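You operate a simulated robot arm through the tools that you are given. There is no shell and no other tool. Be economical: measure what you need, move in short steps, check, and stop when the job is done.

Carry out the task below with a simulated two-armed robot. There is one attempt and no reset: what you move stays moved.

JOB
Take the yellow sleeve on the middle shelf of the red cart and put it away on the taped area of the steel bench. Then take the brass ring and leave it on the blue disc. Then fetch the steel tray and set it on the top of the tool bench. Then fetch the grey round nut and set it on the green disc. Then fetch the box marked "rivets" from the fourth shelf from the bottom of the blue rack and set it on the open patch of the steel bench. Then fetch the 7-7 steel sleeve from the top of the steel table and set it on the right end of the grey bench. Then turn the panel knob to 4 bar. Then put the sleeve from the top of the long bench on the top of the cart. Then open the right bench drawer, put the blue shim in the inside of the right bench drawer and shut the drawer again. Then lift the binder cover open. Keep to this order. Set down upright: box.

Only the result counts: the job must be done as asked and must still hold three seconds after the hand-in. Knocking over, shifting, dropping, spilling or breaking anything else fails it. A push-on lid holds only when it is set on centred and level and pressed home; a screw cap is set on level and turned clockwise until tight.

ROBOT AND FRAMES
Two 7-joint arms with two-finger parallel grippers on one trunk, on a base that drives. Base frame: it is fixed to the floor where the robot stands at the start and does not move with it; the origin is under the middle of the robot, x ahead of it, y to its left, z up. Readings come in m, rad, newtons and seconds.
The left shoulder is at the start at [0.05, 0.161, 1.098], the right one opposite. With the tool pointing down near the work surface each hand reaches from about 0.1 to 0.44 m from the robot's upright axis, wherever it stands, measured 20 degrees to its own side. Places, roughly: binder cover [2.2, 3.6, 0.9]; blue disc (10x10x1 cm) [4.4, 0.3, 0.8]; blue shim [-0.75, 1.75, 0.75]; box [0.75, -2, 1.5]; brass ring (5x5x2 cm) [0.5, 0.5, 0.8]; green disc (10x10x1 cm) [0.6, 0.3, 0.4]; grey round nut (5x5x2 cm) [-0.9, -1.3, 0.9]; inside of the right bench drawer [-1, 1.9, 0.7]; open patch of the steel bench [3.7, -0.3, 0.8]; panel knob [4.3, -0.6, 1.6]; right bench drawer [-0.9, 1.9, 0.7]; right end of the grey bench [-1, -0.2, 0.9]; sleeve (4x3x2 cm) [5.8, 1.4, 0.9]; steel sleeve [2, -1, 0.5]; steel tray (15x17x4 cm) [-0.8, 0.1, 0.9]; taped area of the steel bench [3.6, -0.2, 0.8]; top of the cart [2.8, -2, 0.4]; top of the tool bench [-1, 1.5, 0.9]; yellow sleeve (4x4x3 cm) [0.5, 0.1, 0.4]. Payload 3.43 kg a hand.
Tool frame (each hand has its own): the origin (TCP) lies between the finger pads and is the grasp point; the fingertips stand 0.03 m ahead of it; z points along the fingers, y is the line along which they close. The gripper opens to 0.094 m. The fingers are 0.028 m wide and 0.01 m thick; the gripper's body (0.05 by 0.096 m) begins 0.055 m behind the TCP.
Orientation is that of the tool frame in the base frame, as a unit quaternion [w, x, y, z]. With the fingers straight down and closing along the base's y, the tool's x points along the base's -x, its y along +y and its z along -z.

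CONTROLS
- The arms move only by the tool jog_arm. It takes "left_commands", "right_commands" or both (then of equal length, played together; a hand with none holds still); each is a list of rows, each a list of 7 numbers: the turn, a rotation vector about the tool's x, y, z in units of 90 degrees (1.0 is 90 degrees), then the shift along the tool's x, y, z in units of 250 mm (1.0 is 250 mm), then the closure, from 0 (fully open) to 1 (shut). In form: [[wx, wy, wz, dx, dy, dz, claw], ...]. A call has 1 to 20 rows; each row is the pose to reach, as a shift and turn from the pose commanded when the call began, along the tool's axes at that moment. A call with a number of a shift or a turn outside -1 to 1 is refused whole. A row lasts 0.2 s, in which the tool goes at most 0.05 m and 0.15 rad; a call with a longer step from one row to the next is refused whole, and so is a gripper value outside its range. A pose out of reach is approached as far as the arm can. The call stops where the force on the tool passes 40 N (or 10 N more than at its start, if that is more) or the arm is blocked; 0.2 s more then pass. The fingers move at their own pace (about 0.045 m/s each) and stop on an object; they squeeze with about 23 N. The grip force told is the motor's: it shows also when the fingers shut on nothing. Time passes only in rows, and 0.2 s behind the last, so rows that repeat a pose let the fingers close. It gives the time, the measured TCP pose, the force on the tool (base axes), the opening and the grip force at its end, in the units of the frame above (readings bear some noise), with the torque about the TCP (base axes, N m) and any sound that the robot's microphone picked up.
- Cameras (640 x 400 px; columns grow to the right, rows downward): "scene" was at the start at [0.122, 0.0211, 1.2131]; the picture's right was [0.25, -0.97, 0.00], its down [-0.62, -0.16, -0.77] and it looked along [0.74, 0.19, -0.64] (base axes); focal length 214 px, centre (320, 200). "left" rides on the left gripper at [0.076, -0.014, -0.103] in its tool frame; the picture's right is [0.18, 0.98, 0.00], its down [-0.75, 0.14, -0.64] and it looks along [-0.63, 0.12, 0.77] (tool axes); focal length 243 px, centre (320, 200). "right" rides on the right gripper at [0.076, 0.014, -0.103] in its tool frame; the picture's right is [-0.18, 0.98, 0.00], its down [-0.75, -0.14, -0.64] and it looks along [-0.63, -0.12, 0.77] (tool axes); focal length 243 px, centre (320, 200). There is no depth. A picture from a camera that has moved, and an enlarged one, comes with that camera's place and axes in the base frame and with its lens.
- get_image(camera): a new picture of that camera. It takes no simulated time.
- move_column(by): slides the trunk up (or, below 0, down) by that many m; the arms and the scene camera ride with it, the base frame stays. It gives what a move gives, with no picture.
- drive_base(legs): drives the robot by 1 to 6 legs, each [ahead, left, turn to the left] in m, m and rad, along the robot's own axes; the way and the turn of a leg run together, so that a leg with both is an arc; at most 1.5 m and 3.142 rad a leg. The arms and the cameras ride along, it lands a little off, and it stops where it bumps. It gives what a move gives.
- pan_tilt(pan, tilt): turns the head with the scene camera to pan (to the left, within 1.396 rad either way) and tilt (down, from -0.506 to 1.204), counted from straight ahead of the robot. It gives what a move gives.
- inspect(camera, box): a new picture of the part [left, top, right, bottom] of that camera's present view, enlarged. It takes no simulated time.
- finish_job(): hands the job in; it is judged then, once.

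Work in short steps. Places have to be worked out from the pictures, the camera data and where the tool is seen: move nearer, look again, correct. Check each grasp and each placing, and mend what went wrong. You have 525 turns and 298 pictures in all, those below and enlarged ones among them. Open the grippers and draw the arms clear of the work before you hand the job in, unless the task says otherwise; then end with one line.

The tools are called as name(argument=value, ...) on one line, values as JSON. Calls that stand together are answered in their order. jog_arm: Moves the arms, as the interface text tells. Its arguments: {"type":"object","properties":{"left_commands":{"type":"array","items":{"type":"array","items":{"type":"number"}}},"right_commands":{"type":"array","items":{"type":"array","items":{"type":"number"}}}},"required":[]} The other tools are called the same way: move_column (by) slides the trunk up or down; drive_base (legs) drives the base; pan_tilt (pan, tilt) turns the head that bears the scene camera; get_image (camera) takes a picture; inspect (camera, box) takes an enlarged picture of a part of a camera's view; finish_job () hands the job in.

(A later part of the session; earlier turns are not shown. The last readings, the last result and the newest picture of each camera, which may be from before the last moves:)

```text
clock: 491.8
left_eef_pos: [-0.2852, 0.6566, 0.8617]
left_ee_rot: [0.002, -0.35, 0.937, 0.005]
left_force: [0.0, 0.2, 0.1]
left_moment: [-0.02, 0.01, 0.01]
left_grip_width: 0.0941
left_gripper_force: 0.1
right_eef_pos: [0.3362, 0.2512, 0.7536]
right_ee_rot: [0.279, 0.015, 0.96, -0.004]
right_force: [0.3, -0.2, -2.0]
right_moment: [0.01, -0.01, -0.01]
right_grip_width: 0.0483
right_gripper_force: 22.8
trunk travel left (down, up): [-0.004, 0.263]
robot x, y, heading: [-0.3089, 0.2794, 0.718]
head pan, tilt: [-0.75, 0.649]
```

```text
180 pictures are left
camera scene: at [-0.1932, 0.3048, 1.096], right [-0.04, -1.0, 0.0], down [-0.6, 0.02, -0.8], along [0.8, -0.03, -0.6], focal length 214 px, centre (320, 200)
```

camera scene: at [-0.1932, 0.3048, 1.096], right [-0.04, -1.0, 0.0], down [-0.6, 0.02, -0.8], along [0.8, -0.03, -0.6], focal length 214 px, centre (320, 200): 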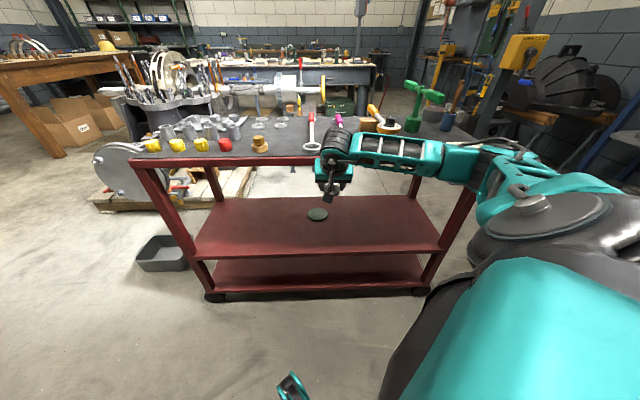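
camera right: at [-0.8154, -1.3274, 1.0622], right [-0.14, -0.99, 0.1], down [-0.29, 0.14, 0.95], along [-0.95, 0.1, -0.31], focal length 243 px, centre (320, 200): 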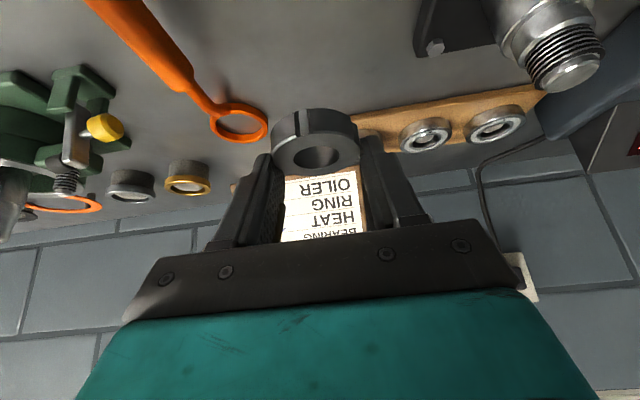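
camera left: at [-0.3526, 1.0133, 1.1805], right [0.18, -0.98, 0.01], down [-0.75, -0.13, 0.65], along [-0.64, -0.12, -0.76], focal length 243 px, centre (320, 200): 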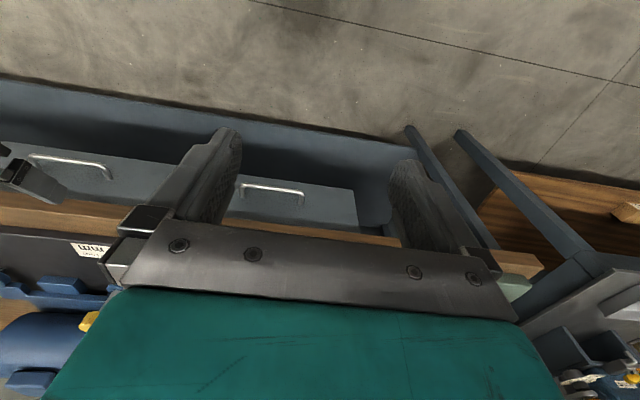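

The disc is visible at about (0.61, 0.285). I lower the hand in front of the cart and flatten its pitch to 48°.

jog_arm(right_commands=[[0, -0.018, 0, 0.1, 0.02, 0.13, 1], [0, -0.036, 0, 0.2, 0.04, 0.27, 1], [0, -0.054, 0, 0.3, 0.06, 0.4, 1], [0, -0.071, 0, 0.4, 0.08, 0.53, 1], [0, -0.089, 0, 0.5, 0.1, 0.67, 1], [0, -0.107, 0, 0.604, 0.12, 0.8, 1]])

get_image(camera="right")

get_image(camera="scene")

```text
clock: 493.2
left_eef_pos: [-0.2852, 0.6573, 0.8613]
left_ee_rot: [0.002, -0.35, 0.937, 0.005]
left_force: [-0.7, -0.4, 0.8]
left_moment: [0.05, 0.0, 0.0]
left_grip_width: 0.0939
left_gripper_force: 0.0
right_eef_pos: [0.3185, 0.2828, 0.5065]
right_ee_rot: [0.36, 0.017, 0.933, -0.003]
right_force: [0.1, 0.1, -1.7]
right_moment: [0.0, 0.04, -0.01]
right_grip_width: 0.0485
right_gripper_force: 23.5
trunk travel left (down, up): [-0.004, 0.263]
robot x, y, heading: [-0.3066, 0.2827, 0.715]
head pan, tilt: [-0.75, 0.649]
```

```text
179 pictures are left
camera right: at [0.1951, 0.3019, 0.5312], right [0.17, 0.98, 0.13], down [0.12, -0.15, 0.98], along [0.98, -0.15, -0.14], focal length 243 px, centre (320, 200)
```

right: 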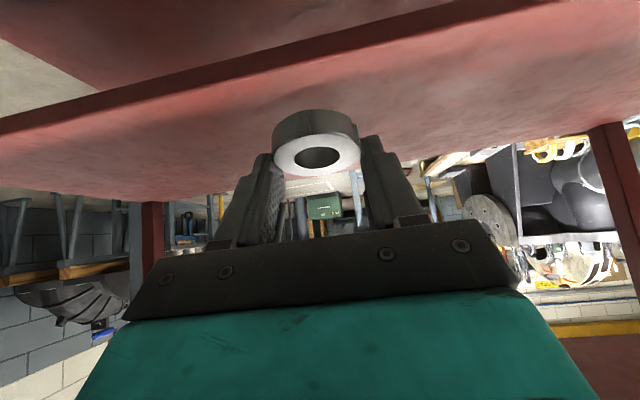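

```text
178 pictures are left
camera scene: at [-0.1926, 0.3042, 1.0958], right [-0.04, -1.0, 0.0], down [-0.6, 0.02, -0.8], along [0.8, -0.03, -0.61], focal length 214 px, centre (320, 200)
```

scene: 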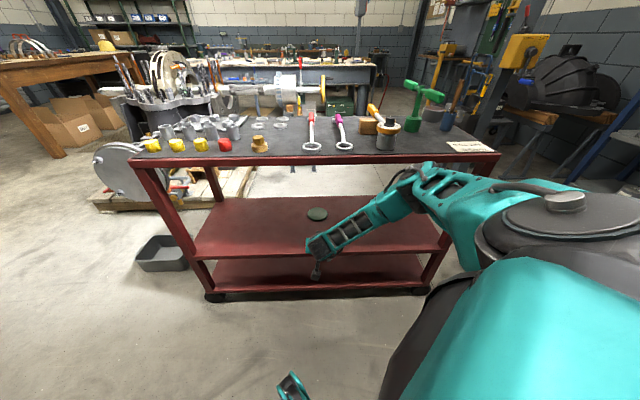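

The elbow is rather high, so I first extend the hand into the shelf space to pull the elbow back and down.

jog_arm(right_commands=[[0, 0, 0, -0.1, 0, 0.09, 1], [0, 0, 0, -0.2, 0, 0.18, 1], [0, 0, 0, -0.296, 0, 0.269, 1]])

get_image(camera="scene")

```text
clock: 494.0
left_eef_pos: [-0.286, 0.6563, 0.8621]
left_ee_rot: [0.003, -0.351, 0.936, 0.004]
left_force: [-0.9, 0.5, 0.2]
left_moment: [0.01, 0.04, 0.0]
left_grip_width: 0.0941
left_gripper_force: 0.0
right_eef_pos: [0.4162, 0.2771, 0.5024]
right_ee_rot: [0.358, 0.015, 0.934, -0.006]
right_force: [0.0, 0.5, -1.1]
right_moment: [-0.01, 0.02, 0.0]
right_grip_width: 0.0484
right_gripper_force: 22.8
trunk travel left (down, up): [-0.004, 0.263]
robot x, y, heading: [-0.3094, 0.2809, 0.716]
head pan, tilt: [-0.75, 0.649]
```

```text
177 pictures are left
camera scene: at [-0.1931, 0.3048, 1.096], right [-0.04, -1.0, 0.0], down [-0.6, 0.02, -0.8], along [0.8, -0.03, -0.6], focal length 214 px, centre (320, 200)
```

scene: 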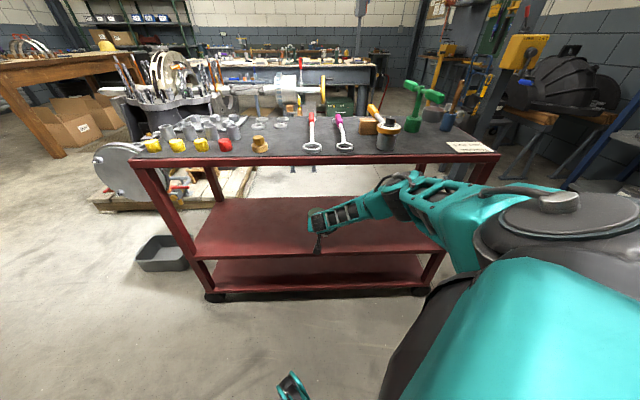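

I test how much further the arm extends forward from here.

jog_arm(right_commands=[[0, 0, 0, -0.1, 0, 0.09, 1], [0, 0, 0, -0.2, 0, 0.18, 1], [0, 0, 0, -0.296, 0, 0.269, 1]])

get_image(camera="scene")

```text
clock: 494.8
left_eef_pos: [-0.2869, 0.6558, 0.8618]
left_ee_rot: [0.002, -0.351, 0.936, 0.004]
left_force: [-0.1, 0.6, -0.1]
left_moment: [0.0, 0.01, 0.02]
left_grip_width: 0.094
left_gripper_force: 0.1
right_eef_pos: [0.4827, 0.2762, 0.5028]
right_ee_rot: [0.358, 0.014, 0.934, -0.004]
right_force: [-0.8, -0.2, -1.0]
right_moment: [-0.05, 0.02, 0.0]
right_grip_width: 0.0483
right_gripper_force: 22.5
right hand out of reach, approached as far as the arm can: row 3
trunk travel left (down, up): [-0.004, 0.263]
robot x, y, heading: [-0.3074, 0.2831, 0.718]
head pan, tilt: [-0.75, 0.649]
```

```text
176 pictures are left
camera scene: at [-0.1931, 0.3053, 1.096], right [-0.04, -1.0, 0.0], down [-0.6, 0.02, -0.8], along [0.8, -0.03, -0.6], focal length 214 px, centre (320, 200)
```

scene: 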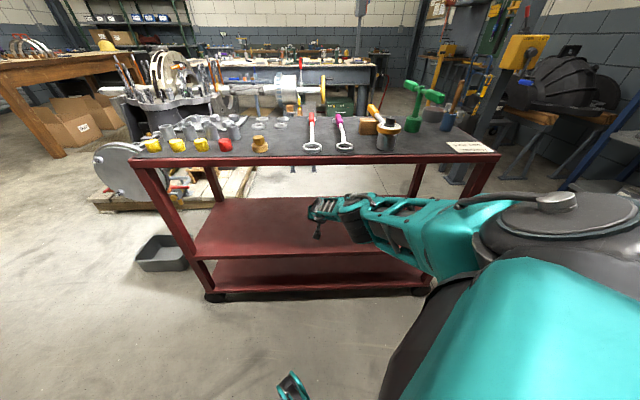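

The arm reaches 0.79 m ahead, nearly straight, so the elbow stays well in front of the cart. I drive 0.11 m forward and look with the hand camera.

drive_base(legs=[[0.083, -0.072, 0]])

get_image(camera="right")

get_image(camera="scene")

```text
clock: 496.1
left_eef_pos: [-0.1779, 0.6569, 0.8629]
left_ee_rot: [0.003, -0.35, 0.937, 0.006]
left_force: [0.0, 0.6, 0.1]
left_moment: [-0.01, -0.01, -0.02]
left_grip_width: 0.0941
left_gripper_force: 0.0
right_eef_pos: [0.5928, 0.2752, 0.504]
right_ee_rot: [0.359, 0.015, 0.933, -0.005]
right_force: [-0.2, -0.3, -1.5]
right_moment: [0.02, 0.02, 0.03]
right_grip_width: 0.0483
right_gripper_force: 22.8
trunk travel left (down, up): [-0.004, 0.263]
robot x, y, heading: [-0.1998, 0.2846, 0.714]
head pan, tilt: [-0.75, 0.649]
```

```text
175 pictures are left
camera right: at [0.4686, 0.2932, 0.529], right [0.17, 0.98, 0.12], down [0.12, -0.15, 0.98], along [0.98, -0.15, -0.15], focal length 243 px, centre (320, 200)
```

right: 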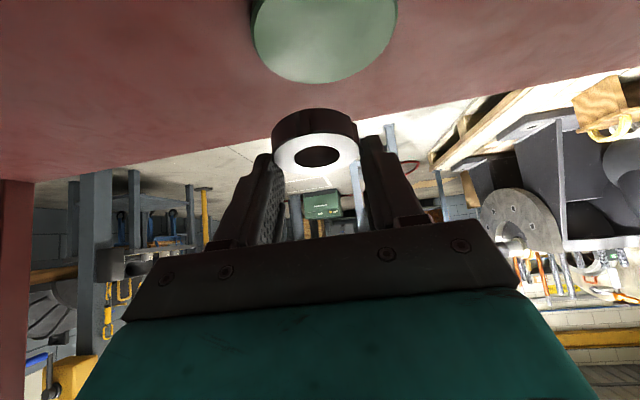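

```text
174 pictures are left
camera scene: at [-0.0841, 0.305, 1.096], right [-0.04, -1.0, 0.0], down [-0.6, 0.02, -0.8], along [0.8, -0.03, -0.6], focal length 214 px, centre (320, 200)
```

scene: 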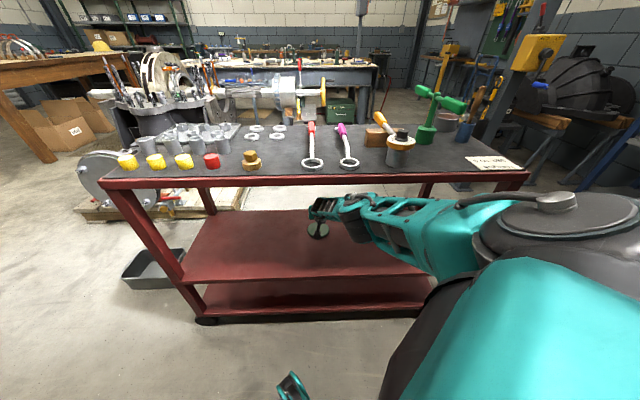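

The disc centre is at about (0.598, 0.285, 0.407). I drive 4 cm closer while pulling the arm back, to have reach for lowering.

drive_base(legs=[[0.03, -0.026, 0]])

jog_arm(right_commands=[[0, 0, 0, 0.14, 0.02, 0.0, 1], [0, 0, 0, 0.23, 0.04, 0.05, 1]])

get_image(camera="right")

```text
clock: 497.0
left_eef_pos: [-0.1375, 0.6556, 0.8605]
left_ee_rot: [0.002, -0.35, 0.937, 0.005]
left_force: [-0.2, 0.2, 0.7]
left_moment: [0.02, -0.01, 0.03]
left_grip_width: 0.0938
left_gripper_force: 0.0
right_eef_pos: [0.6314, 0.273, 0.505]
right_ee_rot: [0.36, 0.015, 0.933, -0.006]
right_force: [0.2, -0.2, -2.0]
right_moment: [0.04, 0.03, 0.01]
right_grip_width: 0.0486
right_gripper_force: 23.0
trunk travel left (down, up): [-0.004, 0.263]
robot x, y, heading: [-0.1583, 0.279, 0.71]
head pan, tilt: [-0.75, 0.649]
```

```text
clock: 497.6
left_eef_pos: [-0.1374, 0.6565, 0.861]
left_ee_rot: [0.002, -0.35, 0.937, 0.005]
left_force: [0.2, -1.4, -0.4]
left_moment: [0.05, 0.01, -0.01]
left_grip_width: 0.0937
left_gripper_force: 0.0
right_eef_pos: [0.5984, 0.2812, 0.4619]
right_ee_rot: [0.36, 0.016, 0.933, -0.006]
right_force: [-1.1, -0.7, -1.3]
right_moment: [0.0, -0.02, -0.02]
right_grip_width: 0.0485
right_gripper_force: 23.2
right hand out of reach, approached as far as the arm can: row 2
trunk travel left (down, up): [-0.004, 0.263]
robot x, y, heading: [-0.1606, 0.2813, 0.711]
head pan, tilt: [-0.75, 0.649]
```

```text
173 pictures are left
camera right: at [0.4748, 0.2994, 0.4886], right [0.17, 0.98, 0.12], down [0.12, -0.15, 0.98], along [0.98, -0.15, -0.15], focal length 243 px, centre (320, 200)
```

right: 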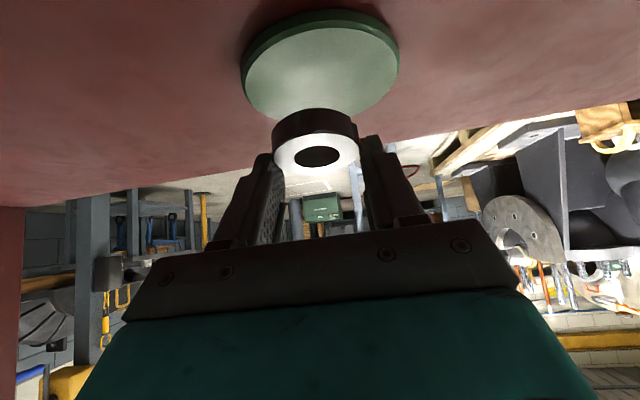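

The nut is about 1 cm beyond and right of the disc centre. I correct it and lower 1.2 cm.

jog_arm(right_commands=[[0, 0, 0, 0.035, 0.02, 0.0, 1], [0, 0, 0, 0.068, 0.04, 0.003, 1]])

get_image(camera="right")

```text
clock: 498.2
left_eef_pos: [-0.137, 0.6561, 0.863]
left_ee_rot: [0.004, -0.349, 0.937, 0.006]
left_force: [0.8, 0.1, 0.4]
left_moment: [0.0, 0.0, -0.02]
left_grip_width: 0.0938
left_gripper_force: 0.1
right_eef_pos: [0.586, 0.2898, 0.4502]
right_ee_rot: [0.359, 0.015, 0.933, -0.006]
right_force: [0.4, -0.1, -0.5]
right_moment: [-0.01, 0.0, 0.01]
right_grip_width: 0.0486
right_gripper_force: 22.9
trunk travel left (down, up): [-0.004, 0.263]
robot x, y, heading: [-0.1601, 0.28, 0.712]
head pan, tilt: [-0.75, 0.649]
```

```text
172 pictures are left
camera right: at [0.4614, 0.308, 0.476], right [0.17, 0.98, 0.12], down [0.12, -0.15, 0.98], along [0.98, -0.15, -0.15], focal length 243 px, centre (320, 200)
```

right: 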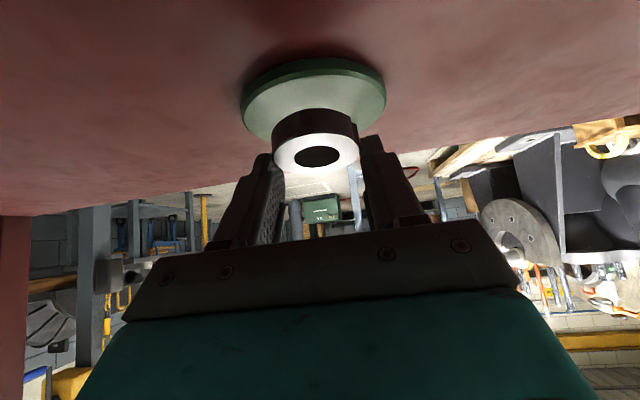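

By apparent size, the disc is about 2 cm further in and slightly lower than I assumed, at about (0.61, 0.29, 0.39). I drive 2 cm forward and lower gradually.

drive_base(legs=[[0.016, -0.014, 0]])

jog_arm(right_commands=[[0, 0, 0, 0.016, 0, 0.018, 1], [0, 0, 0, 0.032, 0, 0.036, 1]])

get_image(camera="right")

```text
clock: 499.0
left_eef_pos: [-0.1159, 0.6565, 0.8626]
left_ee_rot: [0.003, -0.35, 0.937, 0.005]
left_force: [0.0, 0.0, 0.5]
left_moment: [-0.01, 0.0, -0.02]
left_grip_width: 0.0939
left_gripper_force: 0.0
right_eef_pos: [0.6063, 0.2882, 0.4513]
right_ee_rot: [0.359, 0.016, 0.933, -0.006]
right_force: [0.1, 0.8, -1.4]
right_moment: [-0.02, -0.01, -0.01]
right_grip_width: 0.0484
right_gripper_force: 23.7
trunk travel left (down, up): [-0.004, 0.263]
robot x, y, heading: [-0.1364, 0.2778, 0.715]
head pan, tilt: [-0.75, 0.649]
```

```text
clock: 499.6
left_eef_pos: [-0.1157, 0.6556, 0.8624]
left_ee_rot: [0.003, -0.351, 0.937, 0.005]
left_force: [-0.3, -0.3, -0.5]
left_moment: [0.01, 0.02, -0.03]
left_grip_width: 0.0942
left_gripper_force: 0.1
right_eef_pos: [0.5958, 0.2882, 0.4411]
right_ee_rot: [0.358, 0.015, 0.934, -0.007]
right_force: [0.5, -0.7, -1.1]
right_moment: [0.01, 0.04, -0.01]
right_grip_width: 0.0486
right_gripper_force: 22.7
right hand out of reach, approached as far as the arm can: row 1, 2
trunk travel left (down, up): [-0.004, 0.263]
robot x, y, heading: [-0.1405, 0.2836, 0.717]
head pan, tilt: [-0.75, 0.649]
```

```text
171 pictures are left
camera right: at [0.4734, 0.3067, 0.4661], right [0.17, 0.98, 0.12], down [0.13, -0.14, 0.98], along [0.98, -0.15, -0.15], focal length 243 px, centre (320, 200)
```

right: 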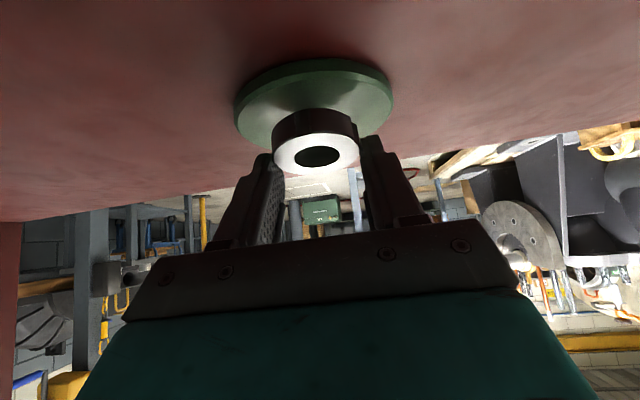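

I'm at the reach limit. I drive 1.5 cm closer and lower while pulling back the same amount.

drive_base(legs=[[0.015, -0.013, 0]])

jog_arm(right_commands=[[0, 0, 0, 0.04, 0, 0.002, 1], [0, 0, 0, 0.075, 0, 0.004, 1]])

get_image(camera="scene")

```text
clock: 500.4
left_eef_pos: [-0.0969, 0.656, 0.8621]
left_ee_rot: [0.002, -0.35, 0.937, 0.005]
left_force: [0.0, 0.0, 0.2]
left_moment: [-0.01, -0.01, -0.02]
left_grip_width: 0.0941
left_gripper_force: 0.0
right_eef_pos: [0.6162, 0.2876, 0.4414]
right_ee_rot: [0.358, 0.015, 0.934, -0.005]
right_force: [0.1, 0.4, -1.8]
right_moment: [-0.02, 0.03, 0.0]
right_grip_width: 0.0485
right_gripper_force: 23.0
trunk travel left (down, up): [-0.004, 0.263]
robot x, y, heading: [-0.1202, 0.2812, 0.713]
head pan, tilt: [-0.75, 0.649]
```

```text
clock: 501.0
left_eef_pos: [-0.0987, 0.6547, 0.8611]
left_ee_rot: [0.004, -0.351, 0.936, 0.004]
left_force: [0.3, 0.7, 0.0]
left_moment: [0.02, -0.04, -0.02]
left_grip_width: 0.0938
left_gripper_force: 0.2
right_eef_pos: [0.6067, 0.29, 0.4327]
right_ee_rot: [0.362, 0.016, 0.932, -0.005]
right_force: [5.8, 1.1, 13.8]
right_moment: [0.04, 0.1, -0.01]
right_grip_width: 0.0484
right_gripper_force: 22.8
trunk travel left (down, up): [-0.004, 0.263]
robot x, y, heading: [-0.1228, 0.2824, 0.713]
head pan, tilt: [-0.75, 0.649]
```

```text
170 pictures are left
camera scene: at [-0.0057, 0.3038, 1.0966], right [-0.04, -1.0, 0.0], down [-0.6, 0.02, -0.8], along [0.8, -0.03, -0.6], focal length 214 px, centre (320, 200)
```

scene: 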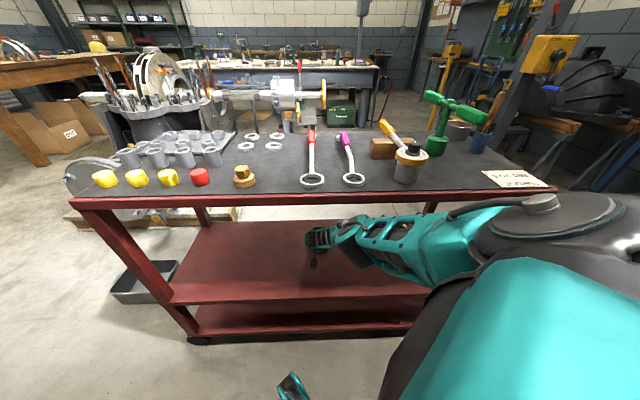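

Contact with the disc at 14 N. I check with the hand camera.

get_image(camera="right")

```text
169 pictures are left
camera right: at [0.4827, 0.308, 0.4567], right [0.17, 0.98, 0.13], down [0.12, -0.15, 0.98], along [0.98, -0.15, -0.14], focal length 243 px, centre (320, 200)
```

right: 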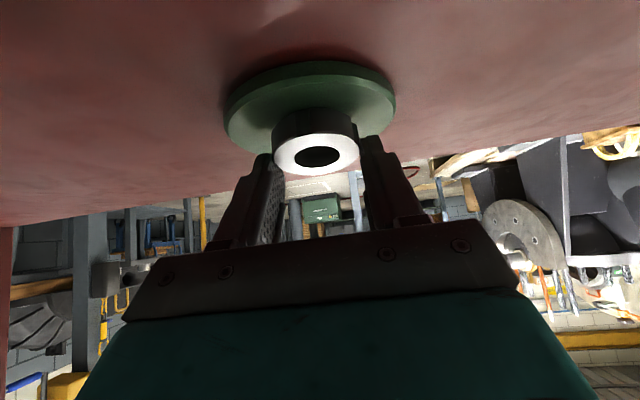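

The nut is centred on the disc. I open, raise slightly, and back straight out.

jog_arm(right_commands=[[0, 0, 0, 0, 0, 0, 0.4], [0, 0, 0, 0, 0, 0, 0.2], [0, 0, 0, 0, 0, 0, 0.1], [0, 0, 0, 0, 0, 0, 0]])

move_column(by=0.01)

drive_base(legs=[[-0.11, 0.098, 0]])

get_image(camera="right")

```text
clock: 502.0
left_eef_pos: [-0.0978, 0.6565, 0.8611]
left_ee_rot: [0.002, -0.351, 0.937, 0.005]
left_force: [0.1, -0.3, 0.8]
left_moment: [-0.01, -0.01, 0.03]
left_grip_width: 0.0941
left_gripper_force: 0.0
right_eef_pos: [0.6037, 0.2898, 0.4282]
right_ee_rot: [0.358, 0.016, 0.934, -0.005]
right_force: [-0.4, -0.8, -1.0]
right_moment: [-0.03, 0.01, 0.0]
right_grip_width: 0.094
right_gripper_force: 0.1
trunk travel left (down, up): [-0.004, 0.263]
robot x, y, heading: [-0.1229, 0.2812, 0.712]
head pan, tilt: [-0.75, 0.649]
```

```text
clock: 502.6
left_eef_pos: [-0.0976, 0.6547, 0.8722]
left_ee_rot: [0.003, -0.35, 0.937, 0.005]
left_force: [-0.3, 0.2, -0.9]
left_moment: [0.02, 0.01, 0.04]
left_grip_width: 0.0938
left_gripper_force: 0.1
right_eef_pos: [0.6025, 0.2886, 0.4373]
right_ee_rot: [0.359, 0.015, 0.933, -0.006]
right_force: [0.3, -0.6, -0.1]
right_moment: [-0.03, -0.05, -0.02]
right_grip_width: 0.094
right_gripper_force: 0.1
trunk travel left (down, up): [-0.014, 0.253]
robot x, y, heading: [-0.1221, 0.2809, 0.713]
head pan, tilt: [-0.75, 0.649]
```

```text
clock: 504.1
left_eef_pos: [-0.2458, 0.6584, 0.8713]
left_ee_rot: [0.003, -0.35, 0.937, 0.005]
left_force: [-0.6, 0.0, 0.3]
left_moment: [0.01, -0.02, 0.0]
left_grip_width: 0.0941
left_gripper_force: 0.0
right_eef_pos: [0.4553, 0.2928, 0.4382]
right_ee_rot: [0.359, 0.015, 0.933, -0.006]
right_force: [0.4, 0.2, -0.1]
right_moment: [-0.01, -0.01, -0.02]
right_grip_width: 0.094
right_gripper_force: 0.0
trunk travel left (down, up): [-0.014, 0.253]
robot x, y, heading: [-0.2704, 0.2886, 0.714]
head pan, tilt: [-0.75, 0.649]
```

```text
168 pictures are left
camera right: at [0.3315, 0.3116, 0.463], right [0.17, 0.98, 0.12], down [0.12, -0.14, 0.98], along [0.98, -0.15, -0.15], focal length 243 px, centre (320, 200)
```

right: 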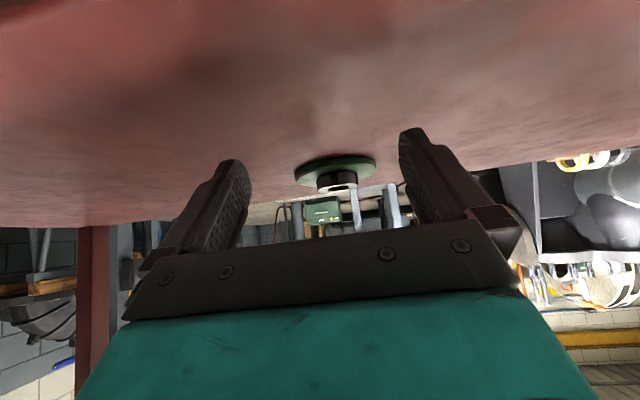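

The nut stays on the disc. Next is the rivets box: I withdraw the hand from the cart and raise.

jog_arm(right_commands=[[0, 0, 0, 0.08, 0, -0.14, 0], [0, 0, 0, 0.155, 0, -0.28, 0], [0, 0, 0, 0.23, 0, -0.41, 0], [0, 0, 0, 0.31, 0, -0.55, 0]])

move_column(by=0.25)

drive_base(legs=[[-0.62, -0.645, 0], [0, 0, -0.715]])

```text
clock: 505.1
left_eef_pos: [-0.2449, 0.6584, 0.8708]
left_ee_rot: [0.003, -0.351, 0.937, 0.005]
left_force: [1.1, -0.7, 0.2]
left_moment: [-0.03, -0.02, -0.02]
left_grip_width: 0.094
left_gripper_force: 0.1
right_eef_pos: [0.3044, 0.2985, 0.4889]
right_ee_rot: [0.36, 0.015, 0.933, -0.006]
right_force: [0.2, -0.6, 0.4]
right_moment: [0.03, 0.01, 0.03]
right_grip_width: 0.0942
right_gripper_force: 0.1
trunk travel left (down, up): [-0.014, 0.253]
robot x, y, heading: [-0.2705, 0.2802, 0.718]
head pan, tilt: [-0.75, 0.649]
```

```text
clock: 507.7
left_eef_pos: [-0.2459, 0.6593, 1.1229]
left_ee_rot: [0.002, -0.35, 0.937, 0.004]
left_force: [-0.5, -0.6, -0.8]
left_moment: [0.0, 0.0, 0.02]
left_grip_width: 0.094
left_gripper_force: 0.0
right_eef_pos: [0.3057, 0.2989, 0.7381]
right_ee_rot: [0.36, 0.014, 0.933, -0.006]
right_force: [-0.5, 0.0, -0.1]
right_moment: [-0.01, 0.0, 0.0]
right_grip_width: 0.094
right_gripper_force: 0.1
trunk travel left (down, up): [-0.264, 0.003]
robot x, y, heading: [-0.2692, 0.2851, 0.71]
head pan, tilt: [-0.75, 0.649]
```

```text
clock: 515.7
left_eef_pos: [-0.0652, -0.3537, 1.1221]
left_ee_rot: [0.005, 0.007, 1.0, 0.003]
left_force: [0.4, 0.2, -1.1]
left_moment: [0.04, -0.01, -0.04]
left_grip_width: 0.0939
left_gripper_force: 0.0
right_eef_pos: [0.1032, -0.9904, 0.738]
right_ee_rot: [0.333, 0.347, 0.866, -0.133]
right_force: [-0.3, 0.0, 0.1]
right_moment: [0.01, 0.01, 0.04]
right_grip_width: 0.0941
right_gripper_force: 0.0
trunk travel left (down, up): [-0.264, 0.003]
robot x, y, heading: [-0.3329, -0.6158, -0.013]
head pan, tilt: [-0.75, 0.649]
```

I drive over to face the blue rack.

drive_base(legs=[[0.95, -0.25, 0], [0, 0, -1.56]])

pan_tilt(pan=0.0, tilt=0.1)

get_image(camera="scene")

```text
clock: 524.6
left_eef_pos: [0.8682, -1.1459, 1.1234]
left_ee_rot: [0.005, 0.707, 0.707, 0.0]
left_force: [0.8, 0.5, -0.4]
left_moment: [0.02, 0.01, 0.0]
left_grip_width: 0.094
left_gripper_force: 0.0
right_eef_pos: [0.2353, -1.3258, 0.7388]
right_ee_rot: [0.144, 0.855, 0.374, -0.328]
right_force: [0.5, 0.5, -0.1]
right_moment: [-0.01, 0.03, 0.01]
right_grip_width: 0.0936
right_gripper_force: 0.0
trunk travel left (down, up): [-0.264, 0.003]
robot x, y, heading: [0.6025, -0.8877, -1.571]
head pan, tilt: [-0.75, 0.649]
```

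```text
clock: 525.7
left_eef_pos: [0.8675, -1.1472, 1.1223]
left_ee_rot: [0.005, 0.707, 0.708, -0.001]
left_force: [-0.6, 0.2, -0.1]
left_moment: [0.0, -0.03, 0.01]
left_grip_width: 0.0941
left_gripper_force: 0.0
right_eef_pos: [0.2347, -1.3263, 0.738]
right_ee_rot: [0.144, 0.855, 0.374, -0.329]
right_force: [-0.2, -0.5, 1.2]
right_moment: [-0.02, -0.03, -0.04]
right_grip_width: 0.094
right_gripper_force: 0.1
trunk travel left (down, up): [-0.264, 0.003]
robot x, y, heading: [0.6001, -0.8828, -1.568]
head pan, tilt: [0.0, 0.099]
```

```text
167 pictures are left
camera scene: at [0.6004, -1.0148, 1.4064], right [-1.0, 0.0, 0.0], down [0.0, 0.1, -0.99], along [0.0, -0.99, -0.1], focal length 214 px, centre (320, 200)
```

scene: 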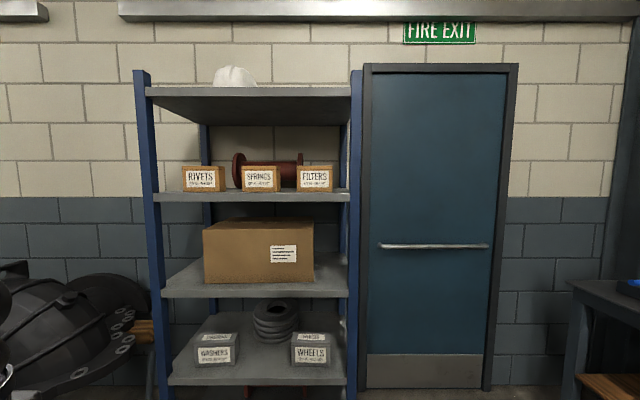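

The RIVETS box triangulates to about (1.08, −1.89, 1.40). I check labels closely and count the shelves from the bottom.

inspect(camera="scene", box=[170, 150, 345, 210])

pan_tilt(pan=0.2, tilt=0.7)

get_image(camera="scene")

```text
3.66 times, centred on (258, 180) of scene
camera zoom: at [0.6004, -1.0148, 1.4064], right [-1.0, 0.0, 0.0], down [0.0, 0.1, -0.99], along [0.0, -0.99, -0.1], focal length 784 px, centre (549, 273)
```

zoom: 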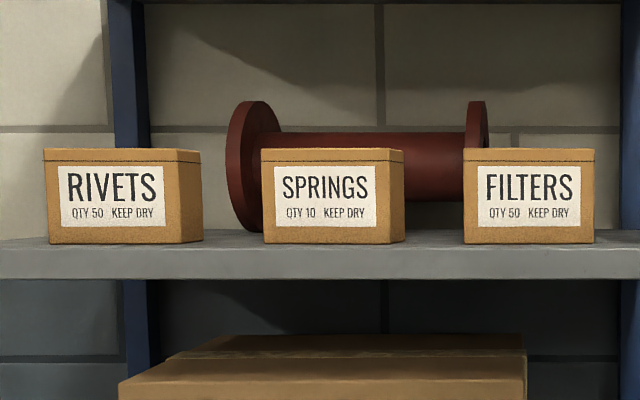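

```text
clock: 526.7
left_eef_pos: [0.8676, -1.1467, 1.1235]
left_ee_rot: [0.005, 0.706, 0.708, 0.0]
left_force: [0.4, 0.1, -0.5]
left_moment: [0.0, -0.03, -0.03]
left_grip_width: 0.0942
left_gripper_force: 0.1
right_eef_pos: [0.2356, -1.3256, 0.7377]
right_ee_rot: [0.143, 0.855, 0.373, -0.33]
right_force: [-0.5, -0.1, 0.0]
right_moment: [0.0, 0.0, 0.01]
right_grip_width: 0.094
right_gripper_force: 0.0
trunk travel left (down, up): [-0.264, 0.003]
robot x, y, heading: [0.601, -0.8841, -1.57]
head pan, tilt: [0.201, 0.7]
```

```text
165 pictures are left
camera scene: at [0.6174, -1.0059, 1.3517], right [-0.98, -0.2, 0.0], down [-0.13, 0.63, -0.77], along [0.15, -0.75, -0.64], focal length 214 px, centre (320, 200)
```

scene: 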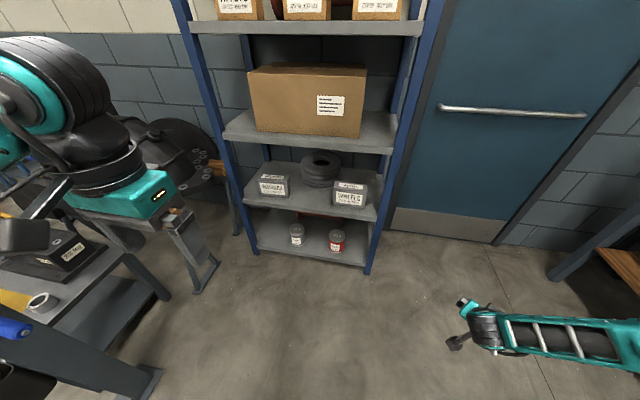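

The fourth shelf from the bottom holds RIVETS. The box measures about 15 × 6 × 10 cm, so I must grip it across its depth from above with the hand pointing along +x. I raise the right hand high, in open space.

jog_arm(right_commands=[[0, 0, 0, -0.128, 0, -0.143, 0], [0, 0, 0, -0.257, 0, -0.286, 0], [0, 0, 0, -0.386, 0, -0.429, 0], [0, 0, 0, -0.514, 0, -0.571, 0], [0, 0, 0, -0.643, 0, -0.714, 0], [0, 0, 0, -0.771, 0, -0.857, 0], [0, 0, 0, -0.9, 0, -1.0, 0]])

drive_base(legs=[[0, 0, 1.57], [-0.1, -0.45, 0]])

```text
clock: 528.3
left_eef_pos: [0.8678, -1.1463, 1.1209]
left_ee_rot: [0.006, 0.706, 0.708, -0.001]
left_force: [0.0, -0.7, 0.3]
left_moment: [0.02, 0.0, 0.01]
left_grip_width: 0.094
left_gripper_force: 0.1
right_eef_pos: [0.2365, -1.326, 1.0749]
right_ee_rot: [0.143, 0.855, 0.374, -0.329]
right_force: [-0.8, 0.2, 0.4]
right_moment: [0.01, 0.0, -0.02]
right_grip_width: 0.0943
right_gripper_force: 0.1
trunk travel left (down, up): [-0.264, 0.003]
robot x, y, heading: [0.6042, -0.8859, -1.57]
head pan, tilt: [0.201, 0.7]
```

```text
clock: 536.6
left_eef_pos: [0.7674, -1.0613, 1.1206]
left_ee_rot: [0.005, -0.013, 1.0, 0.004]
left_force: [0.6, 0.9, 0.0]
left_moment: [0.01, 0.0, 0.04]
left_grip_width: 0.0939
left_gripper_force: 0.0
right_eef_pos: [0.9632, -1.6876, 1.0746]
right_ee_rot: [0.336, 0.329, 0.874, -0.126]
right_force: [0.0, 0.1, 0.1]
right_moment: [-0.05, -0.02, 0.02]
right_grip_width: 0.0938
right_gripper_force: 0.1
trunk travel left (down, up): [-0.264, 0.003]
robot x, y, heading: [0.5127, -1.333, 0.026]
head pan, tilt: [0.201, 0.7]
```

Now I yaw the hand to face +x and raise it further, staying in front of the rack.

jog_arm(right_commands=[[-0.043, 0, -0.047, -0.053, -0.004, -0.143, 0], [-0.085, 0, -0.095, -0.106, -0.009, -0.286, 0], [-0.128, 0, -0.142, -0.159, -0.013, -0.429, 0], [-0.17, 0, -0.189, -0.212, -0.017, -0.571, 0], [-0.213, 0, -0.236, -0.265, -0.021, -0.714, 0], [-0.255, 0, -0.284, -0.319, -0.026, -0.857, 0], [-0.298, 0, -0.331, -0.372, -0.03, -1.0, 0]])

pan_tilt(pan=-0.6, tilt=0.1)

get_image(camera="scene")

```text
clock: 538.2
left_eef_pos: [0.7676, -1.0613, 1.123]
left_ee_rot: [0.005, -0.014, 1.0, 0.002]
left_force: [-0.4, -0.3, 0.4]
left_moment: [-0.03, 0.03, 0.0]
left_grip_width: 0.0939
left_gripper_force: 0.1
right_eef_pos: [0.8811, -1.6263, 1.3239]
right_ee_rot: [0.359, 0.009, 0.933, -0.004]
right_force: [0.1, -0.1, 0.0]
right_moment: [-0.01, 0.01, 0.04]
right_grip_width: 0.0938
right_gripper_force: 0.1
trunk travel left (down, up): [-0.264, 0.003]
robot x, y, heading: [0.508, -1.3365, 0.024]
head pan, tilt: [0.201, 0.7]
```

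```text
clock: 539.4
left_eef_pos: [0.7664, -1.0608, 1.122]
left_ee_rot: [0.004, -0.014, 1.0, 0.004]
left_force: [-0.2, -0.2, 0.0]
left_moment: [0.0, 0.01, 0.01]
left_grip_width: 0.0943
left_gripper_force: 0.1
right_eef_pos: [0.8838, -1.6278, 1.323]
right_ee_rot: [0.359, 0.01, 0.933, -0.005]
right_force: [-0.5, 0.0, 1.1]
right_moment: [-0.04, -0.03, -0.01]
right_grip_width: 0.0938
right_gripper_force: 0.0
trunk travel left (down, up): [-0.264, 0.003]
robot x, y, heading: [0.5102, -1.3372, 0.028]
head pan, tilt: [-0.6, 0.099]
```

```text
164 pictures are left
camera scene: at [0.6277, -1.384, 1.4064], right [-0.54, -0.84, 0.0], down [-0.08, 0.05, -0.99], along [0.84, -0.54, -0.1], focal length 214 px, centre (320, 200)
```

scene: 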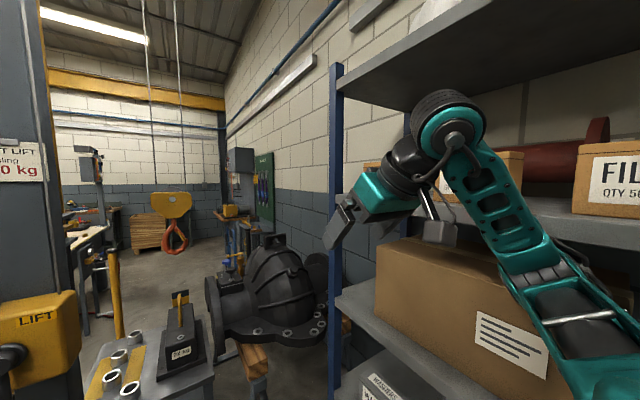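

The geometry fits: between shelves the wrist will have about 5 cm of clearance. I raise the hand above the boxes' tops, then shift to the right x while still in front of the rack.

jog_arm(right_commands=[[0, 0, 0, -0.112, 0, -0.125, 0], [0, 0, 0, -0.225, 0, -0.25, 0], [0, 0, 0, -0.337, 0, -0.374, 0], [0, 0, 0, -0.45, 0, -0.5, 0], [0, 0, 0, -0.562, 0, -0.624, 0]])

drive_base(legs=[[0.2, 0, 0]])

get_image(camera="scene")

get_image(camera="right")

```text
clock: 540.0
left_eef_pos: [0.7612, -1.0637, 1.119]
left_ee_rot: [0.006, -0.01, 1.0, 0.006]
left_force: [0.2, -0.2, 0.8]
left_moment: [-0.03, 0.0, -0.02]
left_grip_width: 0.0939
left_gripper_force: 0.0
right_eef_pos: [0.9052, -1.6467, 1.2757]
right_ee_rot: [0.196, 0.035, 0.98, -0.005]
right_force: [0.8, 0.4, -1.1]
right_moment: [-0.01, 0.0, 0.01]
right_grip_width: 0.094
right_gripper_force: 0.1
trunk travel left (down, up): [-0.264, 0.003]
robot x, y, heading: [0.5049, -1.3259, 0.016]
head pan, tilt: [-0.6, 0.099]
stopped in row 3 (right hand): the arm was blocked; the commanded pose is now the measured one
```

```text
clock: 541.2
left_eef_pos: [0.8534, -1.0281, 1.119]
left_ee_rot: [0.007, -0.01, 1.0, -0.006]
left_force: [0.2, -0.5, 0.2]
left_moment: [0.03, 0.02, 0.0]
left_grip_width: 0.094
left_gripper_force: 0.1
right_eef_pos: [0.966, -1.6894, 1.2928]
right_ee_rot: [0.204, 0.15, 0.967, -0.017]
right_force: [0.7, 0.5, -0.1]
right_moment: [-0.01, 0.0, 0.03]
right_grip_width: 0.0941
right_gripper_force: 0.1
trunk travel left (down, up): [-0.264, 0.003]
robot x, y, heading: [0.599, -1.3175, 0.017]
head pan, tilt: [-0.6, 0.099]
stopped in leg 1: the robot was blocked; the commanded pose is now the measured one
```

```text
163 pictures are left
camera scene: at [0.7102, -1.345, 1.4093], right [-0.55, -0.83, 0.01], down [-0.08, 0.04, -1.0], along [0.83, -0.55, -0.09], focal length 214 px, centre (320, 200)
```

scene: 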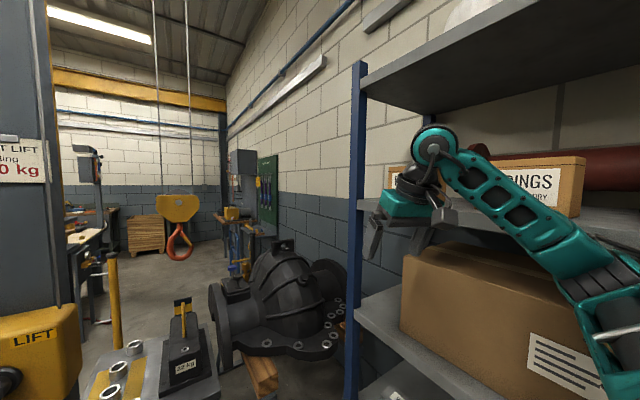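

```text
162 pictures are left
camera right: at [0.8665, -1.6435, 1.3574], right [0.45, 0.89, 0.1], down [0.37, -0.29, 0.88], along [0.81, -0.37, -0.46], focal length 243 px, centre (320, 200)
```

right: 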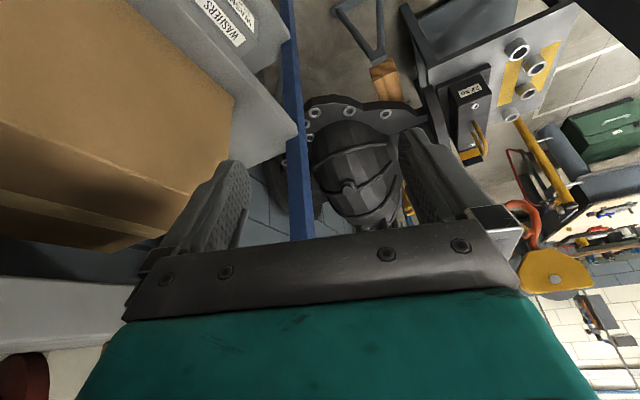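

The arm got blocked: the forearm is too close to the rack front. I move away from the rack (+y) before anything else.

drive_base(legs=[[0, 0.2, 0]])

pan_tilt(pan=-0.9, tilt=0.25)

get_image(camera="scene")

```text
clock: 543.5
left_eef_pos: [0.8546, -0.8476, 1.1212]
left_ee_rot: [0.005, -0.009, 1.0, 0.002]
left_force: [-0.7, -0.3, 0.1]
left_moment: [-0.02, -0.01, 0.0]
left_grip_width: 0.0938
left_gripper_force: 0.0
right_eef_pos: [0.9709, -1.5093, 1.2834]
right_ee_rot: [0.2, 0.151, 0.968, -0.009]
right_force: [0.8, 0.3, -0.6]
right_moment: [-0.01, 0.0, 0.0]
right_grip_width: 0.0938
right_gripper_force: 0.0
trunk travel left (down, up): [-0.264, 0.003]
robot x, y, heading: [0.594, -1.1189, 0.017]
head pan, tilt: [-0.6, 0.099]
```

```text
clock: 544.4
left_eef_pos: [0.8558, -0.8481, 1.122]
left_ee_rot: [0.004, -0.009, 1.0, 0.003]
left_force: [-0.3, 0.4, 0.6]
left_moment: [-0.01, 0.03, -0.02]
left_grip_width: 0.0941
left_gripper_force: 0.1
right_eef_pos: [0.9692, -1.5089, 1.2844]
right_ee_rot: [0.2, 0.151, 0.968, -0.009]
right_force: [0.3, -0.7, 0.8]
right_moment: [0.01, -0.03, 0.03]
right_grip_width: 0.094
right_gripper_force: 0.1
trunk travel left (down, up): [-0.264, 0.003]
robot x, y, heading: [0.5938, -1.1176, 0.015]
head pan, tilt: [-0.901, 0.25]
```

```text
161 pictures are left
camera scene: at [0.6953, -1.19, 1.3925], right [-0.77, -0.63, 0.0], down [-0.16, 0.19, -0.97], along [0.62, -0.75, -0.25], focal length 214 px, centre (320, 200)
```

scene: 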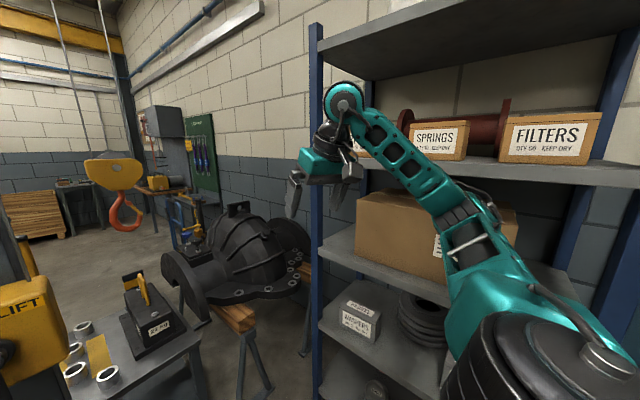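

All boxes are intact. The left arm facing the rack looks better suited, with the hand pointing left (+x). I face the rack at some distance and configure it in free air.

drive_base(legs=[[0, 0, -1.585], [0, 0.2, 0]])

jog_arm(left_commands=[[0, 0, -0.09, -0.1, -0.1, -0.1, 0], [0, 0, -0.18, -0.2, -0.2, -0.2, 0], [0, 0, -0.27, -0.3, -0.3, -0.3, 0], [0, 0, -0.36, -0.3, -0.3, -0.4, 0], [0, 0, -0.45, -0.3, -0.3, -0.5, 0], [0, 0, -0.54, -0.3, -0.3, -0.6, 0], [0, 0, -0.63, -0.3, -0.3, -0.7, 0], [0, 0, -0.72, -0.3, -0.3, -0.8, 0], [0, 0, -0.81, -0.3, -0.3, -0.9, 0], [0, 0, -0.9, -0.3, -0.3, -0.95, 0], [0, 0, -0.99, -0.3, -0.3, -0.95, 0]])

pan_tilt(pan=0.3, tilt=0.1)

get_image(camera="scene")

```text
clock: 550.5
left_eef_pos: [1.0698, -1.3707, 1.1211]
left_ee_rot: [0.005, 0.699, 0.715, -0.001]
left_force: [0.9, -0.6, 0.8]
left_moment: [-0.03, 0.0, -0.01]
left_grip_width: 0.0942
left_gripper_force: 0.1
right_eef_pos: [0.408, -1.4897, 1.2836]
right_ee_rot: [0.136, 0.79, 0.58, -0.147]
right_force: [0.4, 0.2, 1.5]
right_moment: [0.0, 0.0, -0.01]
right_grip_width: 0.0936
right_gripper_force: 0.0
trunk travel left (down, up): [-0.264, 0.003]
robot x, y, heading: [0.7998, -1.1118, -1.546]
head pan, tilt: [-0.901, 0.25]
```

```text
clock: 552.9
left_eef_pos: [0.9944, -1.4472, 1.3604]
left_ee_rot: [0.003, -0.005, 1.0, -0.004]
left_force: [-0.6, 0.4, 0.1]
left_moment: [-0.01, 0.01, 0.0]
left_grip_width: 0.0939
left_gripper_force: 0.0
right_eef_pos: [0.4078, -1.4896, 1.2829]
right_ee_rot: [0.136, 0.79, 0.58, -0.147]
right_force: [-0.4, 0.5, 0.1]
right_moment: [0.0, -0.01, -0.03]
right_grip_width: 0.094
right_gripper_force: 0.2
trunk travel left (down, up): [-0.264, 0.003]
robot x, y, heading: [0.7915, -1.1146, -1.551]
head pan, tilt: [-0.901, 0.25]
```

```text
clock: 554.3
left_eef_pos: [0.9942, -1.4473, 1.3604]
left_ee_rot: [0.003, -0.004, 1.0, -0.005]
left_force: [-0.3, -0.2, -0.1]
left_moment: [-0.01, -0.01, 0.01]
left_grip_width: 0.094
left_gripper_force: 0.0
right_eef_pos: [0.4073, -1.4894, 1.2828]
right_ee_rot: [0.135, 0.789, 0.58, -0.148]
right_force: [0.5, 0.5, 0.5]
right_moment: [0.0, -0.02, 0.0]
right_grip_width: 0.0939
right_gripper_force: 0.1
trunk travel left (down, up): [-0.264, 0.003]
robot x, y, heading: [0.7984, -1.114, -1.554]
head pan, tilt: [0.3, 0.099]
```

```text
160 pictures are left
camera scene: at [0.8253, -1.2417, 1.4064], right [-0.95, -0.32, 0.0], down [-0.03, 0.09, -0.99], along [0.31, -0.94, -0.1], focal length 214 px, centre (320, 200)
```

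scene: 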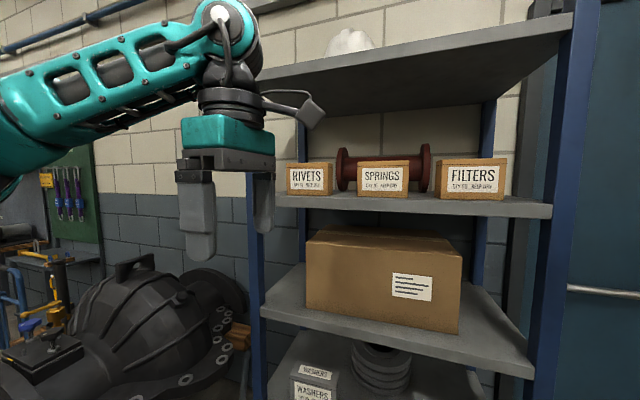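

The left hand is now straight down, rotated to close along the box's depth, with the elbow well away from the rack. I pitch it 35° toward +x and raise it.

jog_arm(left_commands=[[0, -0.08, 0, 0.05, 0, -0.13, 0], [0, -0.16, 0, 0.1, 0, -0.27, 0], [0, -0.24, 0, 0.15, 0, -0.4, 0], [0, -0.32, 0, 0.2, 0, -0.54, 0], [0, -0.39, 0, 0.2, 0, -0.68, 0]])

get_image(camera="scene")

get_image(camera="left")

```text
clock: 555.5
left_eef_pos: [0.961, -1.4822, 1.4466]
left_ee_rot: [0.304, -0.003, 0.953, -0.008]
left_force: [0.2, -0.2, 0.8]
left_moment: [0.04, -0.02, 0.01]
left_grip_width: 0.0941
left_gripper_force: 0.1
left hand out of reach, approached as far as the arm can: row 3, 4, 5
right_eef_pos: [0.4071, -1.4888, 1.2834]
right_ee_rot: [0.135, 0.79, 0.58, -0.148]
right_force: [-0.8, -0.1, 0.6]
right_moment: [-0.02, 0.02, 0.03]
right_grip_width: 0.094
right_gripper_force: 0.0
trunk travel left (down, up): [-0.264, 0.003]
robot x, y, heading: [0.7979, -1.1152, -1.548]
head pan, tilt: [0.3, 0.099]
```

```text
159 pictures are left
camera scene: at [0.826, -1.2417, 1.4064], right [-0.95, -0.32, 0.0], down [-0.03, 0.09, -0.99], along [0.31, -0.94, -0.1], focal length 214 px, centre (320, 200)
```

scene: 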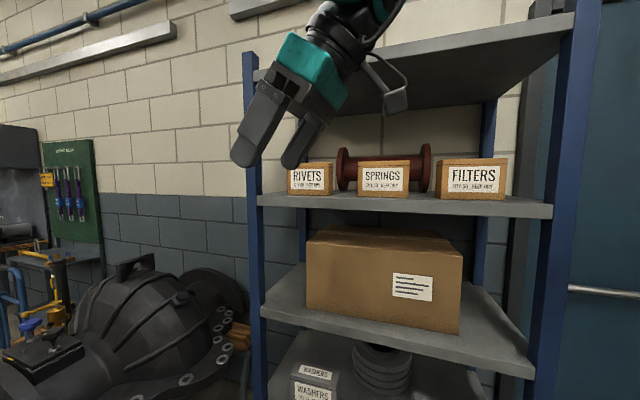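

```text
158 pictures are left
camera left: at [0.8408, -1.4961, 1.4871], right [-0.15, 0.98, -0.13], down [0.24, 0.16, 0.96], along [0.96, 0.11, -0.26], focal length 243 px, centre (320, 200)
```

left: 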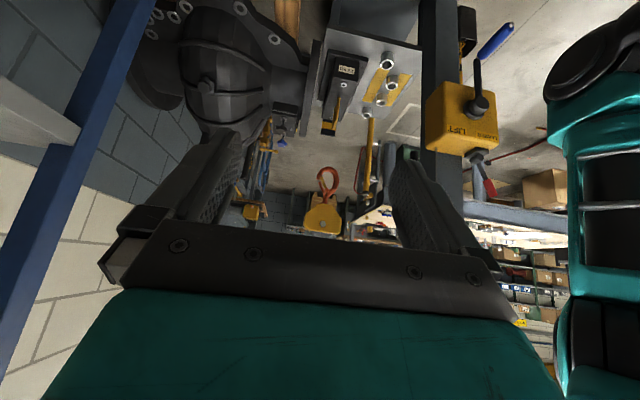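

The hand is at z = 1.447 but needs about 1.50 to clear the box. I try going up while further forward.

jog_arm(left_commands=[[0, 0, 0, -0.05, -0.13, -0.08, 0], [0, 0, 0, -0.1, -0.26, -0.15, 0], [0, 0, 0, -0.16, -0.4, -0.23, 0]])

get_image(camera="scene")

```text
clock: 556.3
left_eef_pos: [0.9876, -1.5516, 1.4358]
left_ee_rot: [0.304, -0.002, 0.953, -0.01]
left_force: [0.5, -0.3, -0.7]
left_moment: [0.0, 0.01, 0.0]
left_grip_width: 0.0939
left_gripper_force: 0.0
left hand out of reach, approached as far as the arm can: row 1, 2, 3
right_eef_pos: [0.4079, -1.4896, 1.2833]
right_ee_rot: [0.134, 0.79, 0.58, -0.147]
right_force: [0.5, -0.5, -1.1]
right_moment: [0.01, 0.01, 0.01]
right_grip_width: 0.094
right_gripper_force: 0.1
trunk travel left (down, up): [-0.264, 0.003]
robot x, y, heading: [0.7997, -1.1128, -1.553]
head pan, tilt: [0.3, 0.099]
```

```text
157 pictures are left
camera scene: at [0.826, -1.2429, 1.4063], right [-0.95, -0.32, 0.0], down [-0.03, 0.1, -0.99], along [0.31, -0.94, -0.1], focal length 214 px, centre (320, 200)
```

scene: 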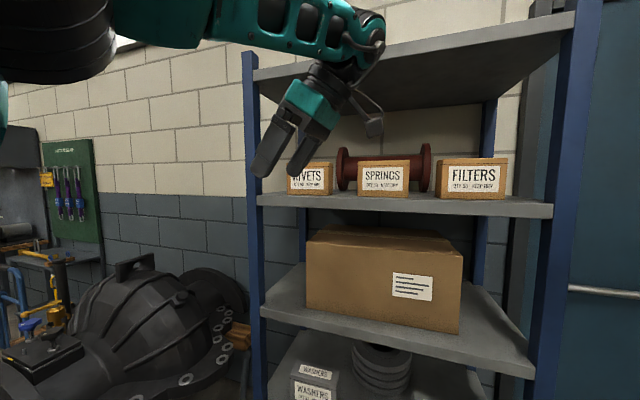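

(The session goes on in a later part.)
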